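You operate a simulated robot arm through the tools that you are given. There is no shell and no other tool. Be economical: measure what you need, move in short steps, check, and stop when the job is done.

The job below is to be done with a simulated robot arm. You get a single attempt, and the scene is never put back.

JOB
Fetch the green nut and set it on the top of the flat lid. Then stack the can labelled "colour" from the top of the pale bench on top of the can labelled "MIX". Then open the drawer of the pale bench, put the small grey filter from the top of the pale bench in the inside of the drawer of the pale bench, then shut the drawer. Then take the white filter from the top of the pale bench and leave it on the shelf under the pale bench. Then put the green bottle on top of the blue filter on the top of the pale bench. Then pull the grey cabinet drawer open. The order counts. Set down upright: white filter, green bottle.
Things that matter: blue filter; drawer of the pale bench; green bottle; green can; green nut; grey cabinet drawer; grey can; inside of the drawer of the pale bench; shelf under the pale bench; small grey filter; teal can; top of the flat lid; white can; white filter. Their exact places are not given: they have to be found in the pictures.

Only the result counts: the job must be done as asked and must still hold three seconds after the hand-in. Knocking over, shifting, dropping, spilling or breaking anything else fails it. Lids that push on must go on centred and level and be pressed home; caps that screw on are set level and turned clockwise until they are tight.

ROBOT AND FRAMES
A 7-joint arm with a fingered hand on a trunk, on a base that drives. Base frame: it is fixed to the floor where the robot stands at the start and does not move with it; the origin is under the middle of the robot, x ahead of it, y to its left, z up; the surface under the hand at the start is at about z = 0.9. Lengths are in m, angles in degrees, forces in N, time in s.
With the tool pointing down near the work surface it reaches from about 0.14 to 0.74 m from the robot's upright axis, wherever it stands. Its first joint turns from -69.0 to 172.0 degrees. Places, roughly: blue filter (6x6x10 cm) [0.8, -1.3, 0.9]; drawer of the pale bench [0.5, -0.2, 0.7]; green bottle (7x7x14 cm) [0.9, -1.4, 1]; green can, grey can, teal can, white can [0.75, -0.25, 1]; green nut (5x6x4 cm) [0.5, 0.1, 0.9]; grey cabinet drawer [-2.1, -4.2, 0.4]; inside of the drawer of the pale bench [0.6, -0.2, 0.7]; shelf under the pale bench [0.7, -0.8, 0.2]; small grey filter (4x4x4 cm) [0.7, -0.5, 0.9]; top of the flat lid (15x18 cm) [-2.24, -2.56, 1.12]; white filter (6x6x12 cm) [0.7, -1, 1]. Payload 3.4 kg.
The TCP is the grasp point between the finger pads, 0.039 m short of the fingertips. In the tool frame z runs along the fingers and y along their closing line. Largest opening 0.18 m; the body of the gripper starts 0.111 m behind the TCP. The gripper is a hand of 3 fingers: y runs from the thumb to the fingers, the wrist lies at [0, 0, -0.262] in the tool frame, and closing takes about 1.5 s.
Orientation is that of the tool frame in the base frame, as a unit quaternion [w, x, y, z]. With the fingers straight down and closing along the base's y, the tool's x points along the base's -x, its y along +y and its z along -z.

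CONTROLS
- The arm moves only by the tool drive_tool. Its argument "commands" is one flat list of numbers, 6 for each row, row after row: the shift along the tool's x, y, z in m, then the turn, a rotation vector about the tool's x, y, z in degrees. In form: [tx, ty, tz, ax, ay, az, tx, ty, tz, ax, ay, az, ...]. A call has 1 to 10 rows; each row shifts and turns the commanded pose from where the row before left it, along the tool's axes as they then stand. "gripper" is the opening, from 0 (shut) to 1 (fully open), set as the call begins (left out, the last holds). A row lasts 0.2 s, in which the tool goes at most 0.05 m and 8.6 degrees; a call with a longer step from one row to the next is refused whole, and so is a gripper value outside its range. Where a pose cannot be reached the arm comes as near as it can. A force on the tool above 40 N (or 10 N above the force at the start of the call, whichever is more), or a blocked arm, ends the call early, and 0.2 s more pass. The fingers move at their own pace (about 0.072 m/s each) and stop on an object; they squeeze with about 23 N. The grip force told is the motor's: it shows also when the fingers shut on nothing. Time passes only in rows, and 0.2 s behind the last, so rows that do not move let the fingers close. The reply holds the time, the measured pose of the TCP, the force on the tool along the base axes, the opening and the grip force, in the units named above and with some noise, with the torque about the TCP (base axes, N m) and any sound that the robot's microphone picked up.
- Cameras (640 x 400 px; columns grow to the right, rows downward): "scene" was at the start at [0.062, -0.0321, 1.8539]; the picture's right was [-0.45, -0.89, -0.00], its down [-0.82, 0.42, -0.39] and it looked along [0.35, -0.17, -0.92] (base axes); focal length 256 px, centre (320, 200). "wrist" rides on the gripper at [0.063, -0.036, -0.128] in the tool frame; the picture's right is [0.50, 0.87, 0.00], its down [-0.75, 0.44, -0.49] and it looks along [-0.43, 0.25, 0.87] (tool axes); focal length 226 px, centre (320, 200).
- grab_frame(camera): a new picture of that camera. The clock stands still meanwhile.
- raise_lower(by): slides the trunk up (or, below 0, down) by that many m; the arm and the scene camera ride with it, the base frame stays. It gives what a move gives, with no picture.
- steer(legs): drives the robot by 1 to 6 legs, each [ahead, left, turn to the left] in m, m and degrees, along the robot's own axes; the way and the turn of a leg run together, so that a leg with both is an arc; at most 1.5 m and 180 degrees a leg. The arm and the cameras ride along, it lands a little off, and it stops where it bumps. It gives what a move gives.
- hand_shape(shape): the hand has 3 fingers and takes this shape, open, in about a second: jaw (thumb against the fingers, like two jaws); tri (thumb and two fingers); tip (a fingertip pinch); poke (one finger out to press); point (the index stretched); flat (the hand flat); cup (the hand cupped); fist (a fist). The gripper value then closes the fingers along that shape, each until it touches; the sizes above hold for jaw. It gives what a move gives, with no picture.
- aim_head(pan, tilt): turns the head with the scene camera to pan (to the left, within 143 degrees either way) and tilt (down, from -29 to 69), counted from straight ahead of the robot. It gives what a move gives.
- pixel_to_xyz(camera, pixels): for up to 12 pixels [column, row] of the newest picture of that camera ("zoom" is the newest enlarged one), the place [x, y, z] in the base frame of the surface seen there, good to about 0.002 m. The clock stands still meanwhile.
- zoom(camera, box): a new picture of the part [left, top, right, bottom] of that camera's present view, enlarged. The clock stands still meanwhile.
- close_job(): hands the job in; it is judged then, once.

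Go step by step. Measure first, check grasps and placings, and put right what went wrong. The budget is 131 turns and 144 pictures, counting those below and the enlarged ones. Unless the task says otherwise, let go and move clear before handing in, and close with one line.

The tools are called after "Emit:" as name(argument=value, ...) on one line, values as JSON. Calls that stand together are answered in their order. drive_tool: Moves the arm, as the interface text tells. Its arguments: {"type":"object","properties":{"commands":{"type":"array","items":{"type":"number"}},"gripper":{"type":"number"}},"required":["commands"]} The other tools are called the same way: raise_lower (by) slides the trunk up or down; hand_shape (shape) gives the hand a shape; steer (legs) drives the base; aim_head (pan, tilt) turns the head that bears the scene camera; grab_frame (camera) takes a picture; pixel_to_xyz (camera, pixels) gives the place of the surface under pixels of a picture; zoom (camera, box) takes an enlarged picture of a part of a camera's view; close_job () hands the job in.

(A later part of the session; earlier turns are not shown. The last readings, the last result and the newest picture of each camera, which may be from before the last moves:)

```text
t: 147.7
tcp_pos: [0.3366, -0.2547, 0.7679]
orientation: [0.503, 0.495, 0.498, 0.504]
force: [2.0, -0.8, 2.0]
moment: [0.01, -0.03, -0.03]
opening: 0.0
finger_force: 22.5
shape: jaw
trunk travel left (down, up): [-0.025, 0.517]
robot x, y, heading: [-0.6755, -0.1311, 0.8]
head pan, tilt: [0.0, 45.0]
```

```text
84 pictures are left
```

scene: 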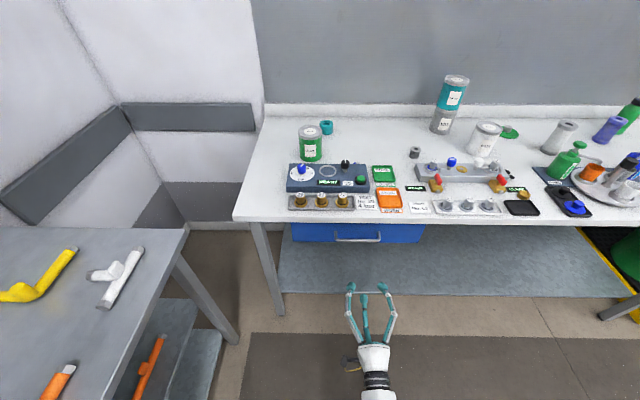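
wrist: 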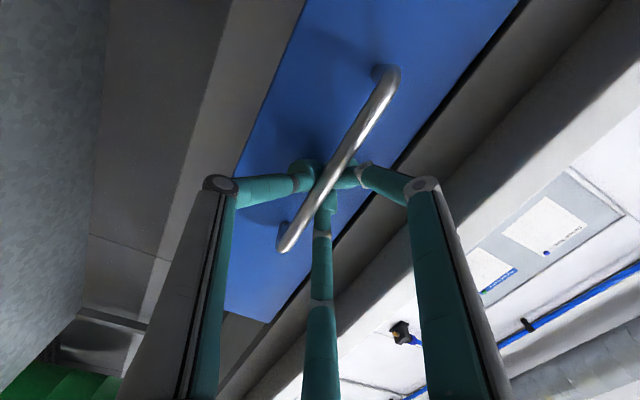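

The fingertips have closed behind the bar, hooking it. I'll pull gently.

Emit:
drive_tool(commands=[0, 0, -0.02, 0, 0, 0, 0, 0, -0.02, 0, 0, 0, 0, 0, -0.02, 0, 0, 0])

Emit:
grab_frame(camera="wrist")

```text
t: 148.5
tcp_pos: [0.2738, -0.2561, 0.7684]
orientation: [0.503, 0.496, 0.497, 0.504]
force: [0.0, 0.4, 1.2]
moment: [0.0, -0.05, 0.0]
opening: 0.0
finger_force: 23.0
shape: jaw
trunk travel left (down, up): [-0.025, 0.517]
robot x, y, heading: [-0.6825, -0.1335, 0.8]
head pan, tilt: [0.0, 45.0]
```

```text
83 pictures are left
```

wrist: 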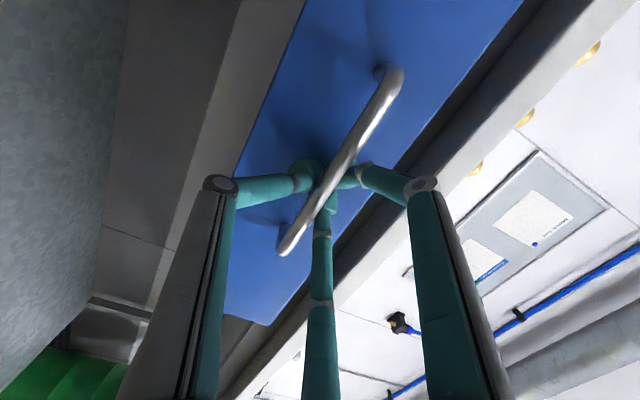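

The drawer is following. I'll pull 0.18 m more.

Emit:
drive_tool(commands=[0, 0, -0.03, 0, 0, 0, 0, 0, -0.03, 0, 0, 0, 0, 0, -0.03, 0, 0, 0, 0, 0, -0.03, 0, 0, 0, 0, 0, -0.03, 0, 0, 0, 0, 0, -0.03, 0, 0, 0])

Emit:
grab_frame(camera="scene")

```text
t: 149.9
tcp_pos: [0.095, -0.2556, 0.7637]
orientation: [0.502, 0.494, 0.498, 0.506]
force: [-0.4, 0.3, 4.3]
moment: [-0.02, -0.08, -0.01]
opening: 0.0
finger_force: 23.2
shape: jaw
trunk travel left (down, up): [-0.025, 0.517]
robot x, y, heading: [-0.6808, -0.1359, 1.0]
head pan, tilt: [0.0, 45.0]
```

```text
82 pictures are left
```

scene: 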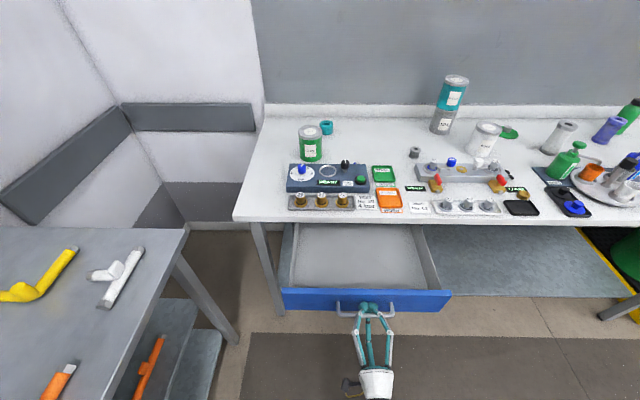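

The drawer is open by about 0.24 m. I'll measure its inside, release the bar and back the hand away.

Emit:
pixel_to_xyz(camera="scene", pixels=[[355, 265], [300, 280], [430, 280], [360, 290], [360, 296], [355, 232], [437, 285], [285, 280]])

Emit:
drive_tool(commands=[0, 0, 0, 0, 0, 0, 0, 0, 0, 0, 0, 0, 0, 0, 0, 0, 0, 0, 0, 0, 0, 0, 0, 0, 0, 0, -0.03, 0, 0, 0, 0, 0, -0.03, 0, 0, 0], gripper=0.45)

Emit:
grab_frame(camera="wrist")

```text
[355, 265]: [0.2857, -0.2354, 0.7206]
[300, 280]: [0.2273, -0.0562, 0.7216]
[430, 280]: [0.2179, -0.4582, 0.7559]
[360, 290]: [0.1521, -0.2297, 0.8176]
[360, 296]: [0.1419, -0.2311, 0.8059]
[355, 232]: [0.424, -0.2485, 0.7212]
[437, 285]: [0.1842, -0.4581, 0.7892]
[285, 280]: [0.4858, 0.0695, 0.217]
```

```text
t: 151.3
tcp_pos: [0.0345, -0.2537, 0.7664]
orientation: [0.503, 0.495, 0.497, 0.505]
force: [0.4, 0.5, 0.1]
moment: [-0.01, -0.03, 0.01]
opening: 0.0805
finger_force: 0.0
shape: jaw
trunk travel left (down, up): [-0.025, 0.517]
robot x, y, heading: [-0.6813, -0.1347, 1.2]
head pan, tilt: [0.0, 45.0]
```

```text
81 pictures are left
```

wrist: 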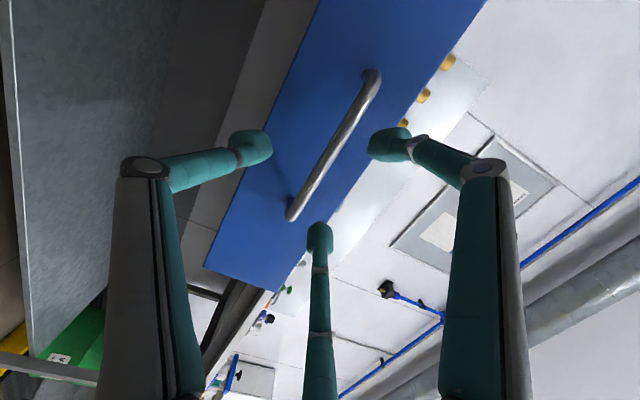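

The drawer floor is at z 0.721, inside x 0.165–0.35. I'll raise the trunk and pitch the hand back down.

Emit:
raise_lower(by=0.325)

Emit:
drive_tool(commands=[0, 0.02, 0, 8.4, 0, 0, 0, 0, 0, 8.4, 0, 0, 0, 0, 0, 8.4, 0, 0, 0, 0, 0, 8.4, 0, 0, 0, 0, 0, 8.4, 0, 0, 0, 0, 0, 8.4, 0, 0, 0, 0, 0, 8.4, 0, 0, 0, 0, 0, 8.4, 0, 0, 0, 0, 0, 8.4, 0, 0, 0, 0, 0, 8.4, 0, 0])

Emit:
drive_tool(commands=[0, 0, 0, 6, 0, 0, 0, 0, -0.05, 0, 0, -8, 0, 0, -0.05, 0, 0, -8, 0, 0, -0.05, 0, 0, -8, 0, 0, 0, 0, 0, -8, 0, 0, 0, 0, 0, -8, 0, 0, 0, 0, 0, -8, 0, 0, 0, 0, 0, -8, 0, 0, 0, 0, 0, -8, 0, 0, 0, 0, 0, -8])

```text
t: 154.5
tcp_pos: [0.0355, -0.2557, 1.0883]
orientation: [0.502, 0.495, 0.497, 0.505]
force: [0.8, -0.4, -0.6]
moment: [0.01, 0.01, 0.01]
opening: 0.0805
finger_force: 0.1
shape: jaw
trunk travel left (down, up): [-0.35, 0.192]
robot x, y, heading: [-0.6817, -0.1345, 1.1]
head pan, tilt: [0.0, 45.0]
```

```text
t: 156.7
tcp_pos: [0.0395, -0.4109, 1.0061]
orientation: [0.072, 0.68, 0.724, 0.089]
force: [-0.2, 0.3, 0.1]
moment: [0.02, 0.0, 0.03]
opening: 0.0812
finger_force: 0.1
shape: jaw
out of reach, approached as far as the arm can: row 1, 2, 3, 5, 6, 7, 8, 9, 10
trunk travel left (down, up): [-0.35, 0.192]
robot x, y, heading: [-0.6767, -0.1367, 1.2]
head pan, tilt: [0.0, 45.0]
```

```text
t: 158.9
tcp_pos: [0.0277, -0.4164, 1.1512]
orientation: [0.061, 0.124, 0.99, 0.02]
force: [-0.1, -0.6, -0.2]
moment: [-0.02, -0.02, 0.0]
opening: 0.0809
finger_force: 0.1
shape: jaw
out of reach, approached as far as the arm can: row 1
trunk travel left (down, up): [-0.35, 0.192]
robot x, y, heading: [-0.6794, -0.1385, 1.2]
head pan, tilt: [0.0, 45.0]
```

The hand points nearly down again. I'll level it, raise it, and drive round the open drawer to a place between the filter and the drawer.

Emit:
drive_tool(commands=[0, 0, -0.03, 3.1, 6.7, 0, 0, 0, -0.05, 0, 0, -7, 0, 0, -0.04, 0, 0, -7, 0, 0, 0, 0, 0, 0])

Emit:
steer(legs=[[0, -0.66, -1.2], [0.73, 0, 0]])

Emit:
aim_head(pan=25, tilt=55)

Emit:
grab_frame(camera="scene")

```text
t: 159.9
tcp_pos: [0.0252, -0.4194, 1.2708]
orientation: [-0.001, 0.003, 1.0, 0.001]
force: [-0.3, 0.1, 0.5]
moment: [-0.04, 0.01, -0.02]
opening: 0.0807
finger_force: 0.1
shape: jaw
trunk travel left (down, up): [-0.35, 0.192]
robot x, y, heading: [-0.6786, -0.1308, 1.0]
head pan, tilt: [0.0, 45.0]
```

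```text
t: 167.1
tcp_pos: [0.7421, -1.0887, 1.2726]
orientation: [-0.001, 0.017, 1.0, 0.0]
force: [0.8, 0.4, -0.6]
moment: [0.01, 0.02, -0.03]
opening: 0.081
finger_force: 0.0
shape: jaw
trunk travel left (down, up): [-0.35, 0.192]
robot x, y, heading: [0.0448, -0.785, -1.2]
head pan, tilt: [0.0, 45.0]
```

```text
t: 168.0
tcp_pos: [0.7395, -1.09, 1.2757]
orientation: [0.001, 0.017, 1.0, 0.0]
force: [0.4, 1.2, 0.8]
moment: [-0.02, 0.01, 0.0]
opening: 0.0809
finger_force: 0.0
shape: jaw
trunk travel left (down, up): [-0.35, 0.192]
robot x, y, heading: [0.047, -0.7846, -0.8]
head pan, tilt: [25.0, 55.0]
```

```text
80 pictures are left
```

scene: 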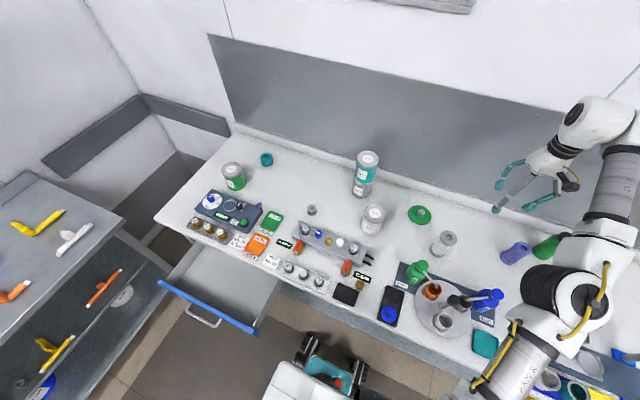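

The small filter is at (312,209). I'll enlarge and measure it.

Emit:
zoom(camera="scene", box=[280, 185, 344, 235])

Emit:
pixel_to_xyz(camera="zoom", pixels=[[290, 170], [345, 170], [316, 148], [316, 190], [316, 240], [316, 168], [300, 300], [200, 285]])

```text
8.00 times, centred on (312, 210) of scene
```

zoom: 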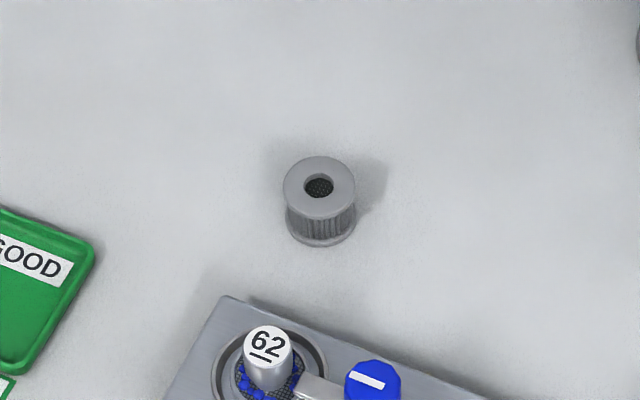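

```text
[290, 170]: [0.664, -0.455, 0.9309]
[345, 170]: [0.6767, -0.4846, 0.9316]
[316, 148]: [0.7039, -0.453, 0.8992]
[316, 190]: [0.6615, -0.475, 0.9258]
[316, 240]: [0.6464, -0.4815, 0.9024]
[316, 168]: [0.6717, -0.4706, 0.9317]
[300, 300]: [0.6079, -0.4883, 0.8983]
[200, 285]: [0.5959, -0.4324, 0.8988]
```

The filter centre is about (0.662,-0.474) with its top at 0.931. I'll bring the hand over it, high above the other things.

Emit:
drive_tool(commands=[0.0076, 0.0472, 0, 0, 0, 0, 0.0076, 0.0472, 0, 0, 0, 0, 0.0076, 0.0472, 0, 0, 0, 0, 0.0076, 0.0472, 0, 0, 0, 0, 0.0076, 0.0472, 0, 0, 0, 0, 0.0076, 0.0472, 0, 0, 0, 0, 0.0076, 0.0472, 0, 0, 0, 0, 0.0076, 0.0472, 0, 0, 0, 0, 0.0076, 0.0472, 0, 0, 0, 0, 0.0076, 0.0472, 0, 0, 0, 0], gripper=0.5)

Emit:
drive_tool(commands=[0.0076, 0.0472, 0, 0, 0, 0, 0.0076, 0.0472, 0, 0, 0, 0, 0.0076, 0.0472, 0, 0, 0, 0, 0, 0, 0.04, 0, 0, 0, 0, 0, 0.04, 0, 0, 0, 0, 0, 0.04, 0, 0, 0, 0, 0, 0.04, 0, 0, 0])

Emit:
grab_frame(camera="wrist")

```text
t: 170.4
tcp_pos: [0.692, -0.6871, 1.2581]
orientation: [0.045, 0.049, 0.993, -0.096]
force: [0.1, 0.4, 0.1]
moment: [-0.03, 0.01, -0.02]
opening: 0.0897
finger_force: 0.0
shape: jaw
out of reach, approached as far as the arm can: row 9, 10
trunk travel left (down, up): [-0.35, 0.192]
robot x, y, heading: [0.0461, -0.7887, -1.0]
head pan, tilt: [25.0, 55.0]
stopped in row 10: the arm was blocked; the commanded pose is now the measured one
```

```text
t: 172.0
tcp_pos: [0.7077, -0.7105, 1.0872]
orientation: [0.043, 0.05, 0.993, -0.095]
force: [-0.4, -0.7, -0.9]
moment: [0.0, 0.03, 0.0]
opening: 0.0895
finger_force: 0.1
shape: jaw
out of reach, approached as far as the arm can: row 1, 2, 3
trunk travel left (down, up): [-0.35, 0.192]
robot x, y, heading: [0.0454, -0.793, -0.7]
head pan, tilt: [25.0, 55.0]
```

```text
78 pictures are left
```

wrist: 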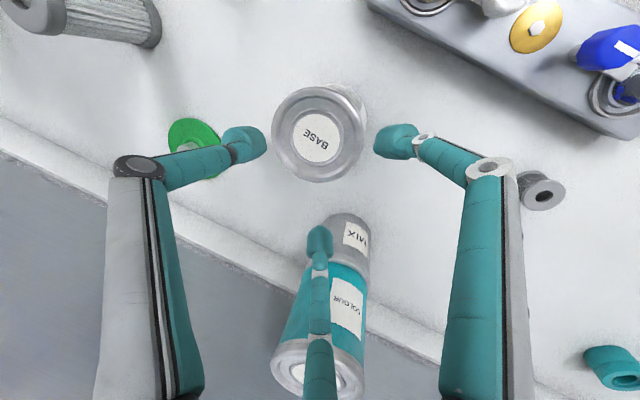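

The arm hit a limit on its left side and the hand hangs above the BASE can, still clear of it. I'll go straight back up and turn the base left instead, so the target lies ahead of the arm.

Emit:
drive_tool(commands=[0, 0, -0.05, 0, 0, 0, 0, 0, -0.05, 0, 0, 0, 0, 0, -0.05, 0, 0, 0, 0, 0, -0.02, 0, 0, 0, 0, 0, 0, 0, 0, 0])

Emit:
grab_frame(camera="scene")

```text
t: 173.2
tcp_pos: [0.6912, -0.681, 1.2563]
orientation: [0.045, 0.049, 0.993, -0.094]
force: [-0.4, 0.2, -0.8]
moment: [0.01, 0.03, -0.03]
opening: 0.0894
finger_force: 0.0
shape: jaw
out of reach, approached as far as the arm can: row 4
trunk travel left (down, up): [-0.35, 0.192]
robot x, y, heading: [0.049, -0.7875, -0.5]
head pan, tilt: [25.0, 55.0]
```

```text
77 pictures are left
```

scene: 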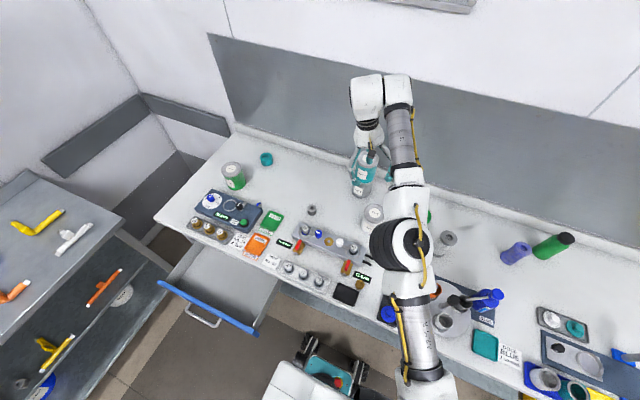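

The forearm is nearly straight, so this is a reach limit at that height. I'll level the tool and turn the base 30° left while moving slightly closer.

Emit:
drive_tool(commands=[0.02, 0, 0, -5.2, 2.8, 0, 0.02, 0, 0, -5.2, 2.8, 0, 0.02, 0, 0, 0, 0, 0, 0, 0, 0, 0, 0, 0])

Emit:
steer(legs=[[0.05, 0, 30]])

Emit:
aim_head(pan=10, tilt=55)

Emit:
grab_frame(camera="scene")

```text
t: 174.2
tcp_pos: [0.6434, -0.671, 1.262]
orientation: [0.023, 0.047, 0.999, -0.012]
force: [0.4, -0.3, 0.4]
moment: [-0.03, -0.04, 0.0]
opening: 0.0897
finger_force: 0.0
shape: jaw
out of reach, approached as far as the arm can: row 1
trunk travel left (down, up): [-0.35, 0.192]
robot x, y, heading: [0.0442, -0.7877, -0.7]
head pan, tilt: [25.0, 55.0]
```

```text
t: 176.1
tcp_pos: [0.5506, -0.3739, 1.2611]
orientation: [0.026, -0.217, 0.976, -0.003]
force: [0.0, 0.4, 0.5]
moment: [-0.03, 0.01, 0.01]
opening: 0.0895
finger_force: 0.1
shape: jaw
trunk travel left (down, up): [-0.35, 0.192]
robot x, y, heading: [0.0969, -0.7759, 29.4]
head pan, tilt: [25.0, 55.0]
```

```text
t: 176.8
tcp_pos: [0.5473, -0.3757, 1.263]
orientation: [0.027, -0.216, 0.976, -0.004]
force: [-0.2, 0.9, 0.2]
moment: [0.01, -0.01, 0.05]
opening: 0.0897
finger_force: 0.0
shape: jaw
trunk travel left (down, up): [-0.35, 0.192]
robot x, y, heading: [0.0932, -0.7796, 29.8]
head pan, tilt: [10.0, 55.0]
```

```text
76 pictures are left
```

scene: 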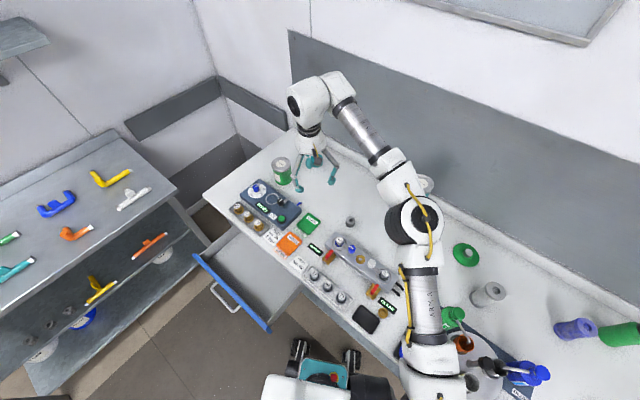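

Now the filter lies ahead. I'll level the tool, go over the filter and lower to z≈1.06.

Emit:
drive_tool(commands=[0, 0, 0, -1.1, 2.9, 0, -0.021, -0.0457, 0, 0, 0, 0, -0.021, -0.0457, 0, 0, 0, 0, -0.021, -0.0457, 0, 0, 0, 0, 0, 0, 0.045, 0, 0, 0, 0, 0, 0.045, 0, 0, 0, 0, 0, 0.045, 0, 0, 0, 0, 0, 0.045, 0, 0, 0, 0, 0, 0, 0, 0, 0])

Emit:
grab_frame(camera="wrist")

```text
refused: row 2 steps farther than a row can; nothing moved
```

```text
75 pictures are left
```

wrist: 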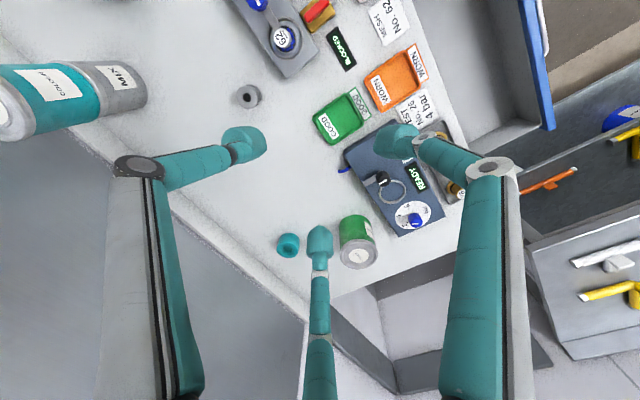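

Row 2 was slightly too long (0.0503 m). I'll send it again with smaller steps.

Emit:
drive_tool(commands=[0, 0, 0, -1.1, 2.9, 0, -0.016, -0.0343, 0, 0, 0, 0, -0.016, -0.0343, 0, 0, 0, 0, -0.016, -0.0343, 0, 0, 0, 0, -0.016, -0.0343, 0, 0, 0, 0, 0, 0, 0.045, 0, 0, 0, 0, 0, 0.045, 0, 0, 0, 0, 0, 0.045, 0, 0, 0, 0, 0, 0.045, 0, 0, 0, 0, 0, 0, 0, 0, 0])

Emit:
grab_frame(camera="wrist")

```text
t: 179.0
tcp_pos: [0.6631, -0.4754, 1.0811]
orientation: [0.001, -0.216, 0.976, 0.001]
force: [0.2, -0.3, 0.1]
moment: [0.0, 0.0, -0.04]
opening: 0.0897
finger_force: 0.0
shape: jaw
trunk travel left (down, up): [-0.35, 0.192]
robot x, y, heading: [0.093, -0.7792, 29.8]
head pan, tilt: [10.0, 55.0]
```

```text
74 pictures are left
```

wrist: 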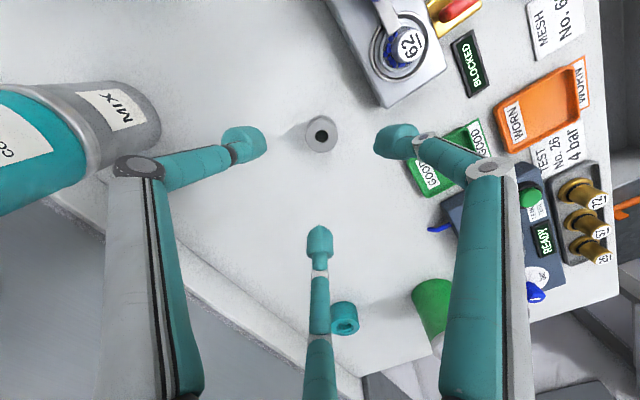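

The filter is nearly centred at (321,135). I'll measure its exact centre.

Emit:
pixel_to_xyz(camera="wrist", pixels=[[309, 135], [333, 135], [321, 120], [321, 148], [312, 125], [331, 145]])

```text
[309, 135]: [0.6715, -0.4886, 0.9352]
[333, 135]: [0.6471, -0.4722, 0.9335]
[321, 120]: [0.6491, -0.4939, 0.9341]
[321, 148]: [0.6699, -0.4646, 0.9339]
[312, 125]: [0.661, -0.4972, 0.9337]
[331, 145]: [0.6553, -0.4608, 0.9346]
```

The centre is (0.659,-0.480). I'll go down to z 0.943 and grip.

Emit:
drive_tool(commands=[0.005, -0.002, 0, 0, 0, 0, 0, 0, 0.04, 0, 0, 0, 0, 0, 0.04, 0, 0, 0, 0, 0, 0.04, 0, 0, 0, 0, 0, 0.018, 0, 0, 0])

Emit:
drive_tool(commands=[0, 0, 0, 0, 0, 0, 0, 0, 0, 0, 0, 0, 0, 0, 0, 0, 0, 0, 0, 0, 0, 0, 0, 0, 0, 0, 0, 0, 0, 0], gripper=0)

Emit:
grab_frame(camera="wrist")

```text
t: 180.2
tcp_pos: [0.6604, -0.4789, 0.9446]
orientation: [0.001, -0.217, 0.976, 0.001]
force: [0.5, 0.0, -0.4]
moment: [-0.01, 0.03, -0.03]
opening: 0.09
finger_force: 0.0
shape: jaw
trunk travel left (down, up): [-0.35, 0.192]
robot x, y, heading: [0.092, -0.7754, 29.7]
head pan, tilt: [10.0, 55.0]
```

```text
t: 181.4
tcp_pos: [0.661, -0.477, 0.9457]
orientation: [0.001, -0.217, 0.976, 0.0]
force: [-0.1, -0.4, 0.5]
moment: [-0.02, 0.0, 0.0]
opening: 0.0334
finger_force: 22.7
shape: jaw
trunk travel left (down, up): [-0.35, 0.192]
robot x, y, heading: [0.0933, -0.7768, 29.6]
head pan, tilt: [10.0, 55.0]
```

```text
73 pictures are left
```

wrist: 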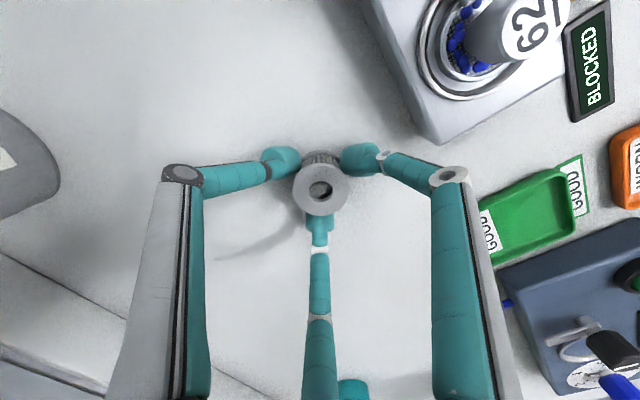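

Gripped (opening 0.033). I'll lift, and turn the base 40° left to face the drawer.

Emit:
drive_tool(commands=[0, 0, -0.03, 0, 0, 0, 0, 0, -0.05, 0, 0, 0, 0, 0, -0.05, 0, 0, 0, 0, 0, -0.05, 0, 0, 0, 0, 0, -0.05, 0, 0, 0])

Emit:
steer(legs=[[0, 0, 40]])

Emit:
aim_head(pan=0, tilt=65)

Emit:
grab_frame(camera="scene")

```text
t: 182.6
tcp_pos: [0.6598, -0.475, 1.1762]
orientation: [0.002, -0.216, 0.976, 0.0]
force: [-0.7, -0.2, -0.2]
moment: [0.02, 0.0, 0.0]
opening: 0.0335
finger_force: 22.8
shape: jaw
trunk travel left (down, up): [-0.35, 0.192]
robot x, y, heading: [0.0926, -0.7748, 29.6]
head pan, tilt: [10.0, 55.0]
```

```text
t: 184.9
tcp_pos: [0.3433, -0.1848, 1.1761]
orientation: [0.0, -0.533, 0.846, 0.0]
force: [0.2, -1.2, -0.3]
moment: [0.01, -0.03, 0.07]
opening: 0.0333
finger_force: 23.2
shape: jaw
trunk travel left (down, up): [-0.35, 0.192]
robot x, y, heading: [0.097, -0.7727, 69.2]
head pan, tilt: [10.0, 55.0]
```

```text
t: 185.6
tcp_pos: [0.3395, -0.1861, 1.1773]
orientation: [0.003, -0.533, 0.846, 0.001]
force: [-1.6, -0.7, -0.2]
moment: [0.01, 0.02, -0.02]
opening: 0.0333
finger_force: 23.2
shape: jaw
trunk travel left (down, up): [-0.35, 0.192]
robot x, y, heading: [0.0973, -0.778, 68.7]
head pan, tilt: [0.0, 65.0]
```

```text
72 pictures are left
```

scene: 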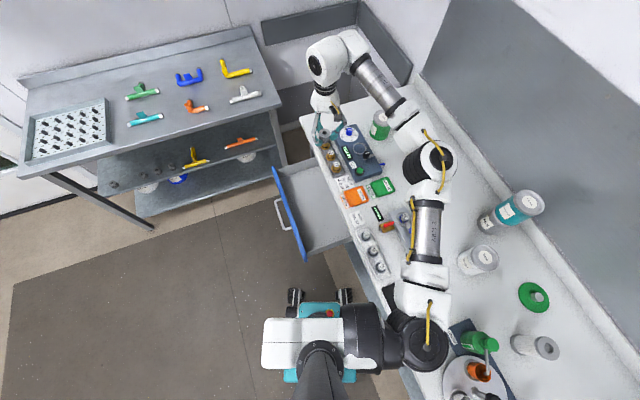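

I'll move over the drawer opening, aiming at (0.235,-0.33), still high.

Emit:
drive_tool(commands=[0.0437, 0.008, 0, 0, 0, 0, 0.0437, 0.008, 0, 0, 0, 0, 0.0437, 0.008, 0, 0, 0, 0, 0.0437, 0.008, 0, 0, 0, 0, 0, 0, 0.04, 0, 0, 0, 0, 0, 0.04, 0, 0, 0, 0, 0, 0, 0, 0, 0])

Emit:
grab_frame(camera="wrist")

Emit:
grab_frame(camera="scene")

```text
t: 187.2
tcp_pos: [0.2376, -0.3299, 1.0938]
orientation: [0.002, -0.532, 0.847, 0.0]
force: [0.0, 1.1, 0.0]
moment: [0.03, 0.01, 0.01]
opening: 0.0335
finger_force: 23.3
shape: jaw
trunk travel left (down, up): [-0.35, 0.192]
robot x, y, heading: [0.0949, -0.7765, 68.7]
head pan, tilt: [0.0, 65.0]
```

```text
71 pictures are left
```

wrist: 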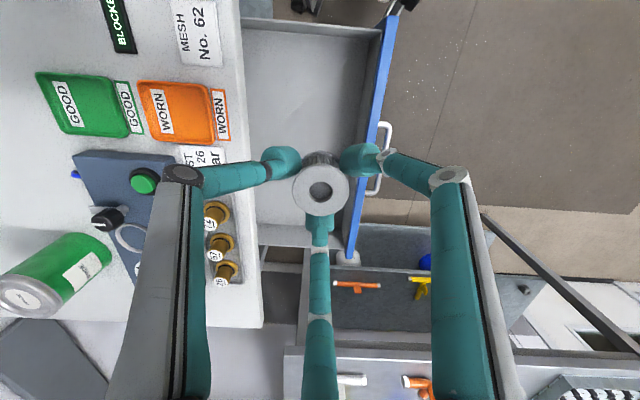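

```text
70 pictures are left
```

scene: 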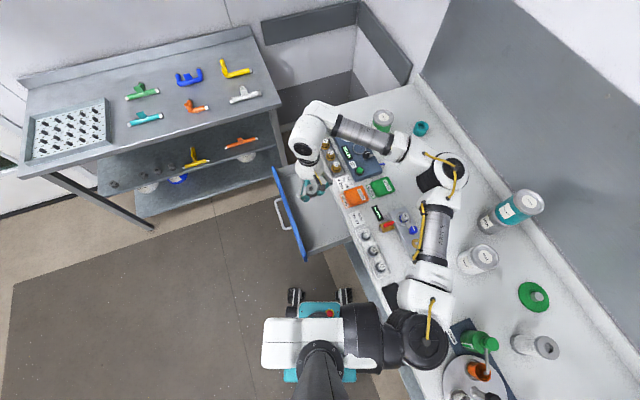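

The thumb's knuckle at (180,172) may come near the bench edge. I'll measure it, the bench edge and the elbow.

Emit:
pixel_to_xyz(camera="wrist", pixels=[[183, 172], [165, 200], [150, 350], [242, 120], [250, 220], [350, 200], [375, 60], [300, 90], [450, 175]])

Emit:
pixel_to_xyz(camera="scene", pixels=[[440, 185], [455, 170], [430, 240], [420, 290], [310, 150]])

```text
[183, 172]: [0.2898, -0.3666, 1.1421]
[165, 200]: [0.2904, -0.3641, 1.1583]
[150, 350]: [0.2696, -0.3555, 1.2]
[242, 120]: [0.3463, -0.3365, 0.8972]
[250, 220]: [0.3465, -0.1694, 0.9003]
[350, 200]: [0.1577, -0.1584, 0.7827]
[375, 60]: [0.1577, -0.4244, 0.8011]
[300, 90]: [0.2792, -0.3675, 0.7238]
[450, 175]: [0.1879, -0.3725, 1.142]
```

```text
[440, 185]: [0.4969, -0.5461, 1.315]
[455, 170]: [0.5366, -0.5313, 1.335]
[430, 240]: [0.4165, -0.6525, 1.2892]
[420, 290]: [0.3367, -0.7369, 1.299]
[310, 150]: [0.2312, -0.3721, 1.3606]
```

Clearances are fine: knuckle x≈0.31 against the bench edge at 0.346. I'll lower to about z 0.85 and check.

Emit:
drive_tool(commands=[0, 0, 0.04, 0, 0, 0, 0, 0, 0.04, 0, 0, 0, 0, 0, 0.04, 0, 0, 0, 0, 0, 0.04, 0, 0, 0, 0, 0, 0.04, 0, 0, 0, 0, 0, 0.04, 0, 0, 0])

Emit:
grab_frame(camera="scene")

Emit:
grab_frame(camera="wrist")

```text
t: 188.6
tcp_pos: [0.2357, -0.3274, 0.8553]
orientation: [0.002, -0.531, 0.847, 0.001]
force: [-0.3, -0.2, -0.4]
moment: [-0.02, -0.02, 0.02]
opening: 0.0336
finger_force: 22.7
shape: jaw
trunk travel left (down, up): [-0.35, 0.192]
robot x, y, heading: [0.0936, -0.7761, 69.1]
head pan, tilt: [0.0, 65.0]
```

```text
69 pictures are left
```

scene: 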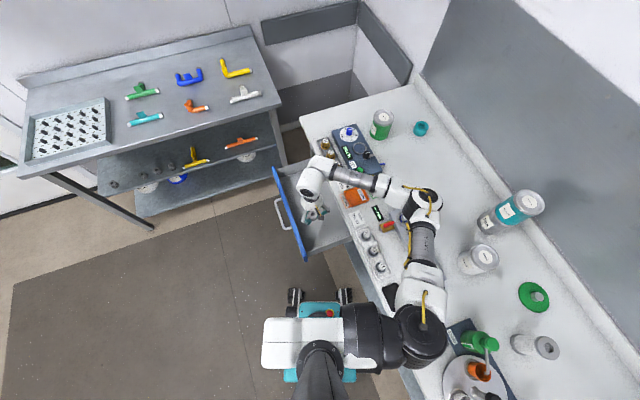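

```text
68 pictures are left
```

wrist: 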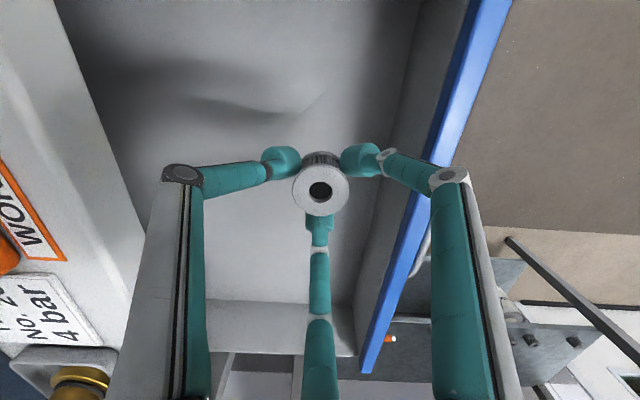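

Emit:
pixel_to_xyz(camera="scene", pixels=[[428, 208], [425, 195], [420, 245], [418, 285], [400, 190], [350, 175]])

Emit:
pixel_to_xyz(camera="wrist", pixels=[[450, 175], [440, 110], [400, 120], [183, 172], [270, 150], [430, 380], [380, 260]])

```text
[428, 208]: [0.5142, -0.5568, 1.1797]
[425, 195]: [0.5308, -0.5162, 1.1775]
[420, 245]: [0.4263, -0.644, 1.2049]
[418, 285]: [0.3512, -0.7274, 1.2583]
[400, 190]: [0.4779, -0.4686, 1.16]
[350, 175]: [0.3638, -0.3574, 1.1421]
```

```text
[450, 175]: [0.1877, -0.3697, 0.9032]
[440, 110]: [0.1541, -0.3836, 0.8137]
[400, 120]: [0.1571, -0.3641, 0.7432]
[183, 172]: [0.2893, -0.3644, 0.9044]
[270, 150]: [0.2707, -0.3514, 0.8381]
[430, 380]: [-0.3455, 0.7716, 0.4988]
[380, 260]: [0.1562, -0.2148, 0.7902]
```

The elbow top is at z 1.18 and still has room above the low parts. I'll continue down towards z 0.77.

Emit:
drive_tool(commands=[0, 0, 0.03, 0, 0, 0, 0, 0, 0.03, 0, 0, 0, 0, 0, 0, 0, 0, 0])

Emit:
grab_frame(camera="scene")

Emit:
pixel_to_xyz(camera="scene", pixels=[[425, 215], [400, 195], [350, 180], [385, 215], [365, 235], [408, 215]])

```text
t: 189.4
tcp_pos: [0.2351, -0.3272, 0.7973]
orientation: [0.003, -0.532, 0.847, 0.0]
force: [-1.1, -0.9, -1.4]
moment: [-0.01, -0.03, 0.01]
opening: 0.0334
finger_force: 22.8
shape: jaw
trunk travel left (down, up): [-0.35, 0.192]
robot x, y, heading: [0.0901, -0.7736, 69.3]
head pan, tilt: [0.0, 65.0]
```

```text
67 pictures are left
```

scene: 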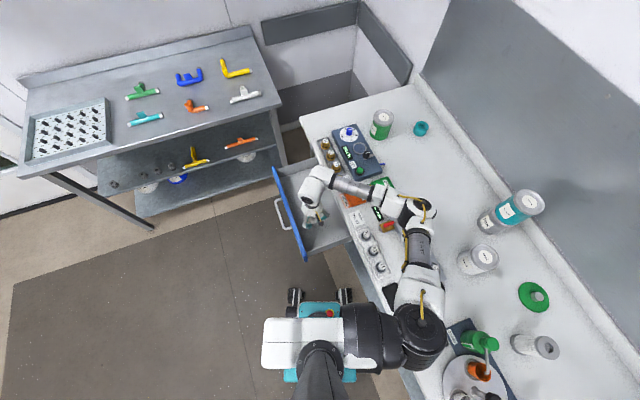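

```text
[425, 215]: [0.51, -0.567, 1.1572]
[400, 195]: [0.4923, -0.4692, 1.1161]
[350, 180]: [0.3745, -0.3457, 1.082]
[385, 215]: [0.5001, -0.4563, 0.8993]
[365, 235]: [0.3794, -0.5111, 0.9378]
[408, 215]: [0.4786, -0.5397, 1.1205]
```

There is enough room. I'll lower the last 2.7 cm in small steps.

Emit:
drive_tool(commands=[0, 0, 0.015, 0, 0, 0, 0, 0, 0.009, 0, 0, 0, 0, 0, 0.003, 0, 0, 0, 0, 0, 0, 0, 0, 0])

```text
t: 190.4
tcp_pos: [0.235, -0.3275, 0.77]
orientation: [0.003, -0.532, 0.847, 0.0]
force: [-0.1, 0.5, 0.3]
moment: [-0.01, 0.0, 0.03]
opening: 0.0336
finger_force: 23.6
shape: jaw
trunk travel left (down, up): [-0.35, 0.192]
robot x, y, heading: [0.0932, -0.774, 69.1]
head pan, tilt: [0.0, 65.0]
```

Emit:
drive_tool(commands=[0, 0, 0.002, 0, 0, 0, 0, 0, 0, 0, 0, 0])

Emit:
drive_tool(commands=[0, 0, 0.002, 0, 0, 0, 0, 0, 0, 0, 0, 0])

```text
t: 191.0
tcp_pos: [0.2354, -0.3286, 0.7674]
orientation: [0.002, -0.533, 0.846, 0.001]
force: [0.2, -0.2, -1.1]
moment: [0.0, -0.01, 0.04]
opening: 0.0335
finger_force: 23.0
shape: jaw
trunk travel left (down, up): [-0.35, 0.192]
robot x, y, heading: [0.0927, -0.7795, 69.0]
head pan, tilt: [0.0, 65.0]
```

```text
t: 191.6
tcp_pos: [0.2352, -0.3283, 0.7671]
orientation: [0.003, -0.531, 0.847, 0.001]
force: [-0.2, 0.4, 6.9]
moment: [-0.06, -0.05, 0.03]
opening: 0.0337
finger_force: 23.3
shape: jaw
trunk travel left (down, up): [-0.35, 0.192]
robot x, y, heading: [0.0946, -0.7761, 69.0]
head pan, tilt: [0.0, 65.0]
```

Contact (6.9 N). I'll release with a small opening and rise.

Emit:
drive_tool(commands=[0, 0, 0, 0, 0, 0, 0, 0, 0, 0, 0, 0, 0, 0, 0, 0, 0, 0, 0, 0, -0.02, 0, 0, 0, 0, 0, -0.04, 0, 0, 0, 0, 0, -0.04, 0, 0, 0, 0, 0, -0.05, 0, 0, 0, 0, 0, -0.05, 0, 0, 0, 0, 0, -0.05, 0, 0, 0, 0, 0, -0.05, 0, 0, 0], gripper=0.4)

Emit:
grab_frame(camera="wrist")

```text
t: 193.8
tcp_pos: [0.2334, -0.3279, 1.0658]
orientation: [0.002, -0.532, 0.847, 0.001]
force: [0.4, -0.4, -0.7]
moment: [0.02, 0.0, -0.01]
opening: 0.0717
finger_force: 0.0
shape: jaw
trunk travel left (down, up): [-0.35, 0.192]
robot x, y, heading: [0.0965, -0.7764, 69.1]
head pan, tilt: [0.0, 65.0]
```

```text
66 pictures are left
```

wrist: 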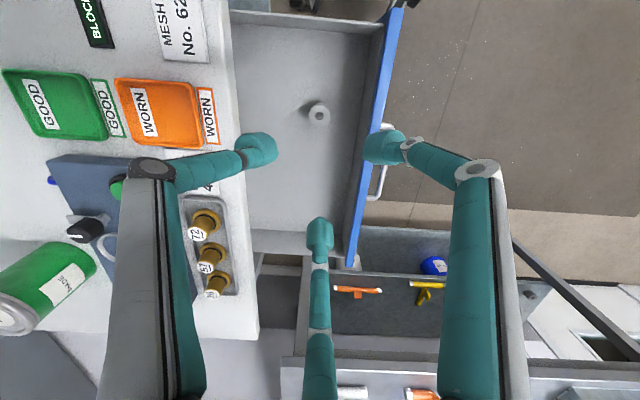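

The filter stands in the drawer at (318,112). I'll raise the hand and drive round to the drawer's front to push it shut.

Emit:
drive_tool(commands=[0, 0, -0.05, 0, 0, 0, 0, 0, -0.05, 0, 0, 0, 0, 0, -0.05, 0, 0, 0, 0, 0, -0.05, 0, 0, 0], gripper=0)

Emit:
steer(legs=[[0, 0.5, 0], [0, 0, -69], [-0.31, 0.4, 0]])

Emit:
aim_head(pan=0, tilt=45)

Emit:
grab_frame(camera="scene")

```text
t: 194.8
tcp_pos: [0.2307, -0.334, 1.2661]
orientation: [0.002, -0.533, 0.846, 0.001]
force: [0.4, -0.4, 0.3]
moment: [0.02, -0.05, 0.03]
opening: 0.0001
finger_force: 23.0
shape: jaw
trunk travel left (down, up): [-0.35, 0.192]
robot x, y, heading: [0.0976, -0.7727, 69.2]
head pan, tilt: [0.0, 65.0]
```

```text
t: 203.4
tcp_pos: [-0.2147, -0.1749, 1.2658]
orientation: [0.002, 0.052, 0.999, 0.003]
force: [-0.3, -0.2, -1.3]
moment: [0.05, 0.05, -0.03]
opening: 0.0001
finger_force: 23.1
shape: jaw
trunk travel left (down, up): [-0.35, 0.192]
robot x, y, heading: [-0.6816, -0.1883, -1.0]
head pan, tilt: [0.0, 65.0]
```

```text
t: 204.2
tcp_pos: [-0.217, -0.1751, 1.2663]
orientation: [0.003, 0.052, 0.999, 0.001]
force: [0.5, -0.1, 0.7]
moment: [0.03, 0.03, 0.02]
opening: 0.0001
finger_force: 22.8
shape: jaw
trunk travel left (down, up): [-0.35, 0.192]
robot x, y, heading: [-0.6785, -0.1847, -1.1]
head pan, tilt: [0.0, 45.0]
```

```text
65 pictures are left
```

scene: 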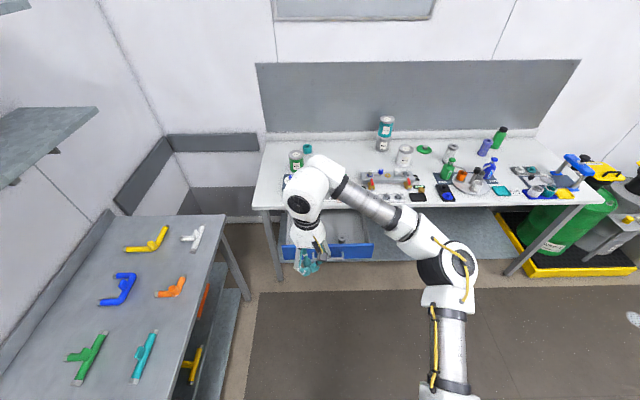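

Next I'll move out, straighten the yaw and pitch the closed hand forward by 80°.

Emit:
drive_tool(commands=[-0.0344, -0.0291, 0, 0, 0, 0, -0.0344, -0.0291, 0, 0, 0, 0, -0.0344, -0.0291, 0, 0, 0, 0, -0.0344, -0.0291, 0, 0, 0, 0, -0.0344, -0.0291, 0, 0, 0, 0, -0.0344, -0.0291, 0, 0, 0, 0, 0, 0, 0, 0, 0, -6])

Emit:
drive_tool(commands=[0, 0, 0, 0, -8, 0, 0, 0, 0, 0, -8, 0, 0, 0, 0, 0, -8, 0, 0, 0, 0, 0, -8, 0, 0, 0, 0, 0, -8, 0, 0, 0, 0, 0, -8, 0, 0, 0, 0, 0, -8, 0, 0, 0, 0, 0, -8, 0, 0, 0, 0, 0, -8, 0, 0, 0, 0, 0, -8, 0])

Emit:
raise_lower(by=-0.3)

Emit:
grab_frame(camera="scene")

```text
t: 205.8
tcp_pos: [-0.0302, -0.3631, 1.2683]
orientation: [0.004, 0.0, 1.0, 0.0]
force: [-0.2, -0.3, 0.8]
moment: [-0.03, -0.05, 0.03]
opening: 0.0001
finger_force: 23.1
shape: jaw
trunk travel left (down, up): [-0.35, 0.192]
robot x, y, heading: [-0.676, -0.1837, -1.0]
head pan, tilt: [0.0, 45.0]
```

```text
t: 208.0
tcp_pos: [-0.0295, -0.3632, 1.2669]
orientation: [0.646, -0.001, 0.763, 0.0]
force: [-0.9, 0.4, -0.2]
moment: [0.01, 0.02, 0.0]
opening: 0.0001
finger_force: 23.1
shape: jaw
trunk travel left (down, up): [-0.35, 0.192]
robot x, y, heading: [-0.6793, -0.1854, -0.9]
head pan, tilt: [0.0, 45.0]
```

```text
t: 211.0
tcp_pos: [-0.0132, -0.3623, 0.935]
orientation: [0.621, 0.0, 0.784, 0.0]
force: [-0.1, -0.6, -0.5]
moment: [-0.03, 0.01, -0.01]
opening: 0.0002
finger_force: 23.0
shape: jaw
trunk travel left (down, up): [-0.05, 0.492]
robot x, y, heading: [-0.6804, -0.1881, -1.4]
head pan, tilt: [0.0, 45.0]
```

```text
64 pictures are left
```

scene: 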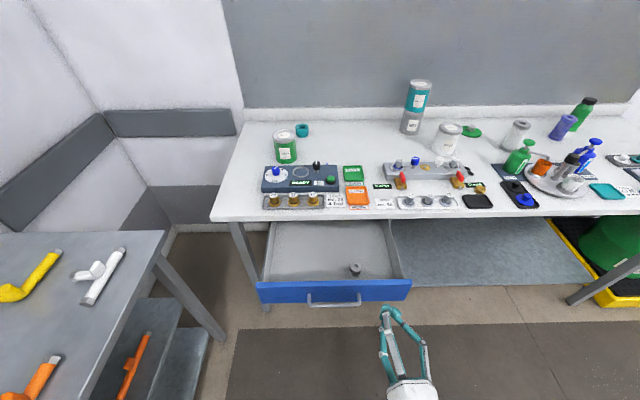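

Ready in front of the drawer, and the filter shows inside at (355,269). I'll lower to z 0.77, right of the handle post.

Emit:
drive_tool(commands=[0.0402, -0.004, 0.0094, 0, 0, 0, 0.0402, -0.004, 0.0094, 0, 0, 0, 0.0402, -0.004, 0.0094, 0, 0, 0, 0.0402, -0.004, 0.0094, 0, 0, 0, 0, 0, 0, 0, 0, 0])

Emit:
grab_frame(camera="wrist")

```text
t: 212.2
tcp_pos: [0.0027, -0.3774, 0.8181]
orientation: [0.618, -0.001, 0.786, 0.001]
force: [0.3, -0.3, 0.4]
moment: [-0.01, 0.07, 0.0]
opening: 0.0
finger_force: 23.3
shape: jaw
out of reach, approached as far as the arm can: row 1, 2, 3, 4
trunk travel left (down, up): [-0.05, 0.492]
robot x, y, heading: [-0.6814, -0.1866, -0.7]
head pan, tilt: [0.0, 45.0]
```

```text
63 pictures are left
```

wrist: 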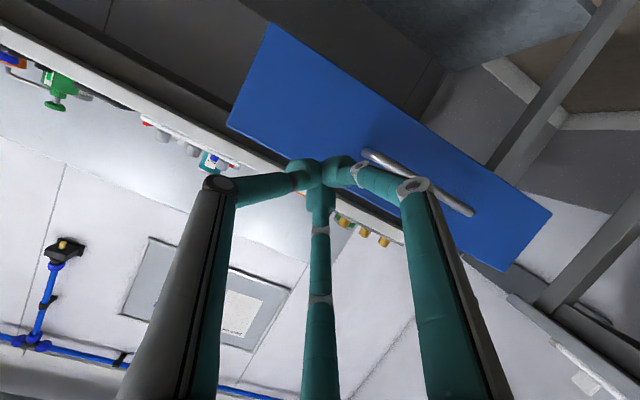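

The arm stops at z 0.818 here. I'll lower the trunk another 4.5 cm.

Emit:
raise_lower(by=-0.045)

Emit:
drive_tool(commands=[-0.008, 0, 0.035, 0, 0, 0, -0.008, 0, 0.035, 0, 0, 0, 0, 0, 0, 0, 0, 0])

```text
t: 213.1
tcp_pos: [0.0154, -0.3766, 0.728]
orientation: [0.582, 0.0, 0.813, 0.001]
force: [-0.5, -0.5, 0.1]
moment: [-0.03, 0.04, -0.07]
opening: 0.0
finger_force: 22.7
shape: jaw
trunk travel left (down, up): [-0.005, 0.537]
robot x, y, heading: [-0.6773, -0.1851, -1.2]
head pan, tilt: [0.0, 45.0]
```

```text
t: 213.9
tcp_pos: [0.0896, -0.3744, 0.7175]
orientation: [0.581, 0.0, 0.814, 0.002]
force: [0.0, -0.8, -0.1]
moment: [-0.01, -0.01, 0.01]
opening: 0.0
finger_force: 23.5
shape: jaw
trunk travel left (down, up): [-0.005, 0.537]
robot x, y, heading: [-0.6805, -0.1847, -1.2]
head pan, tilt: [0.0, 45.0]
```

The tip is at z≈0.705, a bit low. I'll raise it 5.5 cm, then push in with measured steps.

Emit:
drive_tool(commands=[-0.026, 0, -0.009, 0, 0, 0, -0.026, 0, -0.009, 0, 0, 0, -0.0098, 0, 0.0284, 0, 0, 0, -0.0098, 0, 0.0284, 0, 0, 0, -0.0098, 0, 0.0284, 0, 0, 0])

Emit:
grab_frame(camera="scene")

```text
t: 215.1
tcp_pos: [0.1797, -0.3782, 0.7697]
orientation: [0.58, 0.001, 0.815, 0.001]
force: [-1.1, -0.7, 0.3]
moment: [0.02, 0.01, 0.01]
opening: 0.0
finger_force: 22.7
shape: jaw
trunk travel left (down, up): [-0.005, 0.537]
robot x, y, heading: [-0.6802, -0.1868, -1.2]
head pan, tilt: [0.0, 45.0]
```

```text
62 pictures are left
```

scene: 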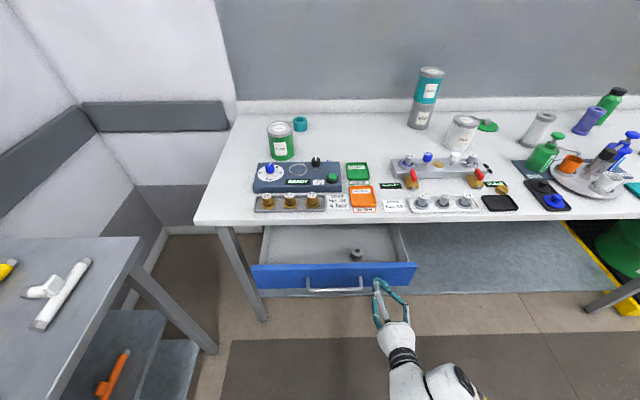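

The drawer is sliding in with the filter still standing. I'll push the remaining 0.17 m.

Emit:
drive_tool(commands=[-0.0095, 0, 0.0276, 0, 0, 0, -0.0095, 0, 0.0276, 0, 0, 0, -0.0095, 0, 0.0276, 0, 0, 0, -0.0095, 0, 0.0276, 0, 0, 0, -0.0095, 0, 0.0276, 0, 0, 0, -0.0095, 0, 0.0276, 0, 0, 0, 0, 0, 0, 0, 0, 0])

Emit:
grab_frame(camera="scene")

Emit:
pixel_to_xyz(camera="scene", pixels=[[330, 245], [300, 235], [310, 230], [360, 235]])

```text
t: 216.7
tcp_pos: [0.3501, -0.3755, 0.7734]
orientation: [0.58, 0.0, 0.815, 0.002]
force: [-26.5, -2.1, -2.6]
moment: [0.0, 0.36, -0.09]
opening: 0.0
finger_force: 22.5
shape: jaw
trunk travel left (down, up): [-0.005, 0.537]
robot x, y, heading: [-0.6796, -0.1852, -1.1]
head pan, tilt: [0.0, 45.0]
```

```text
61 pictures are left
```

scene: 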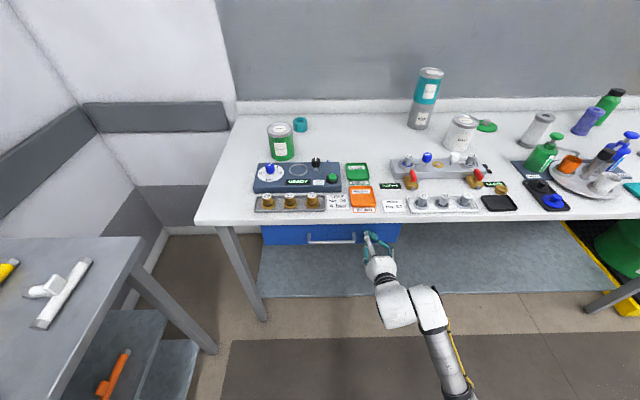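

```text
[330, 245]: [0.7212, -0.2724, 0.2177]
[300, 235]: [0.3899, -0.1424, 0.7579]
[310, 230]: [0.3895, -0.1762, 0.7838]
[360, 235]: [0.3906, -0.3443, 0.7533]
```

The drawer is shut (front at x 0.390, 26 N reaction). I'll draw the hand back, raise the trunk and turn the hand down again.

Emit:
drive_tool(commands=[0.0095, 0, -0.0276, 0, 0, 0, 0.0095, 0, -0.0276, 0, 0, 0, 0.0095, 0, -0.0276, 0, 0, 0, 0.0095, 0, -0.0276, 0, 0, 0, 0.0095, 0, -0.0276, 0, 0, 0, 0.0095, 0, -0.0276, 0, 0, 0, 0.0095, 0, -0.0276, 0, 0, 0])

Emit:
raise_lower(by=0.345)

Emit:
drive_tool(commands=[0, 0, 0, 0, 8, 0, 0, 0, 0, 0, 8, 0, 0, 0, 0, 0, 8, 0, 0, 0, 0, 0, 8, 0, 0, 0, 0, 0, 8, 0, 0, 0, 0, 0, 8, 0, 0, 0, 0, 0, 8, 0, 0, 0, 0, 0, 8, 0, 0, 0, 0, 0, 8, 0])

Emit:
grab_frame(camera="scene")

```text
t: 218.3
tcp_pos: [0.1471, -0.3761, 0.7724]
orientation: [0.581, 0.0, 0.814, 0.001]
force: [0.0, -0.2, 0.3]
moment: [0.03, 0.0, 0.02]
opening: 0.0
finger_force: 23.2
shape: jaw
trunk travel left (down, up): [-0.005, 0.537]
robot x, y, heading: [-0.6791, -0.1855, -1.4]
head pan, tilt: [0.0, 45.0]
```

```text
t: 221.7
tcp_pos: [0.1481, -0.3762, 1.117]
orientation: [0.581, 0.0, 0.814, 0.002]
force: [0.8, 0.1, 0.2]
moment: [-0.01, -0.01, 0.0]
opening: 0.0
finger_force: 23.3
shape: jaw
trunk travel left (down, up): [-0.35, 0.192]
robot x, y, heading: [-0.6806, -0.1907, -1.2]
head pan, tilt: [0.0, 45.0]
```

```text
t: 223.7
tcp_pos: [0.0732, -0.3989, 1.1051]
orientation: [-0.01, -0.002, 1.0, 0.002]
force: [0.5, -0.9, 0.2]
moment: [-0.01, -0.02, 0.0]
opening: 0.0001
finger_force: 23.0
shape: jaw
out of reach, approached as far as the arm can: row 8, 9
trunk travel left (down, up): [-0.35, 0.192]
robot x, y, heading: [-0.682, -0.1892, -1.0]
head pan, tilt: [0.0, 45.0]
```

```text
60 pictures are left
```

scene: 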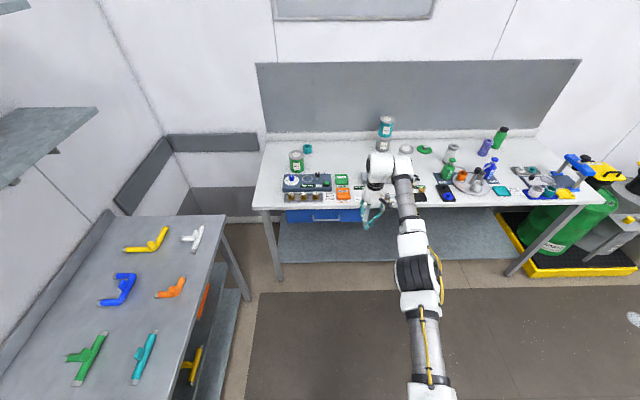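

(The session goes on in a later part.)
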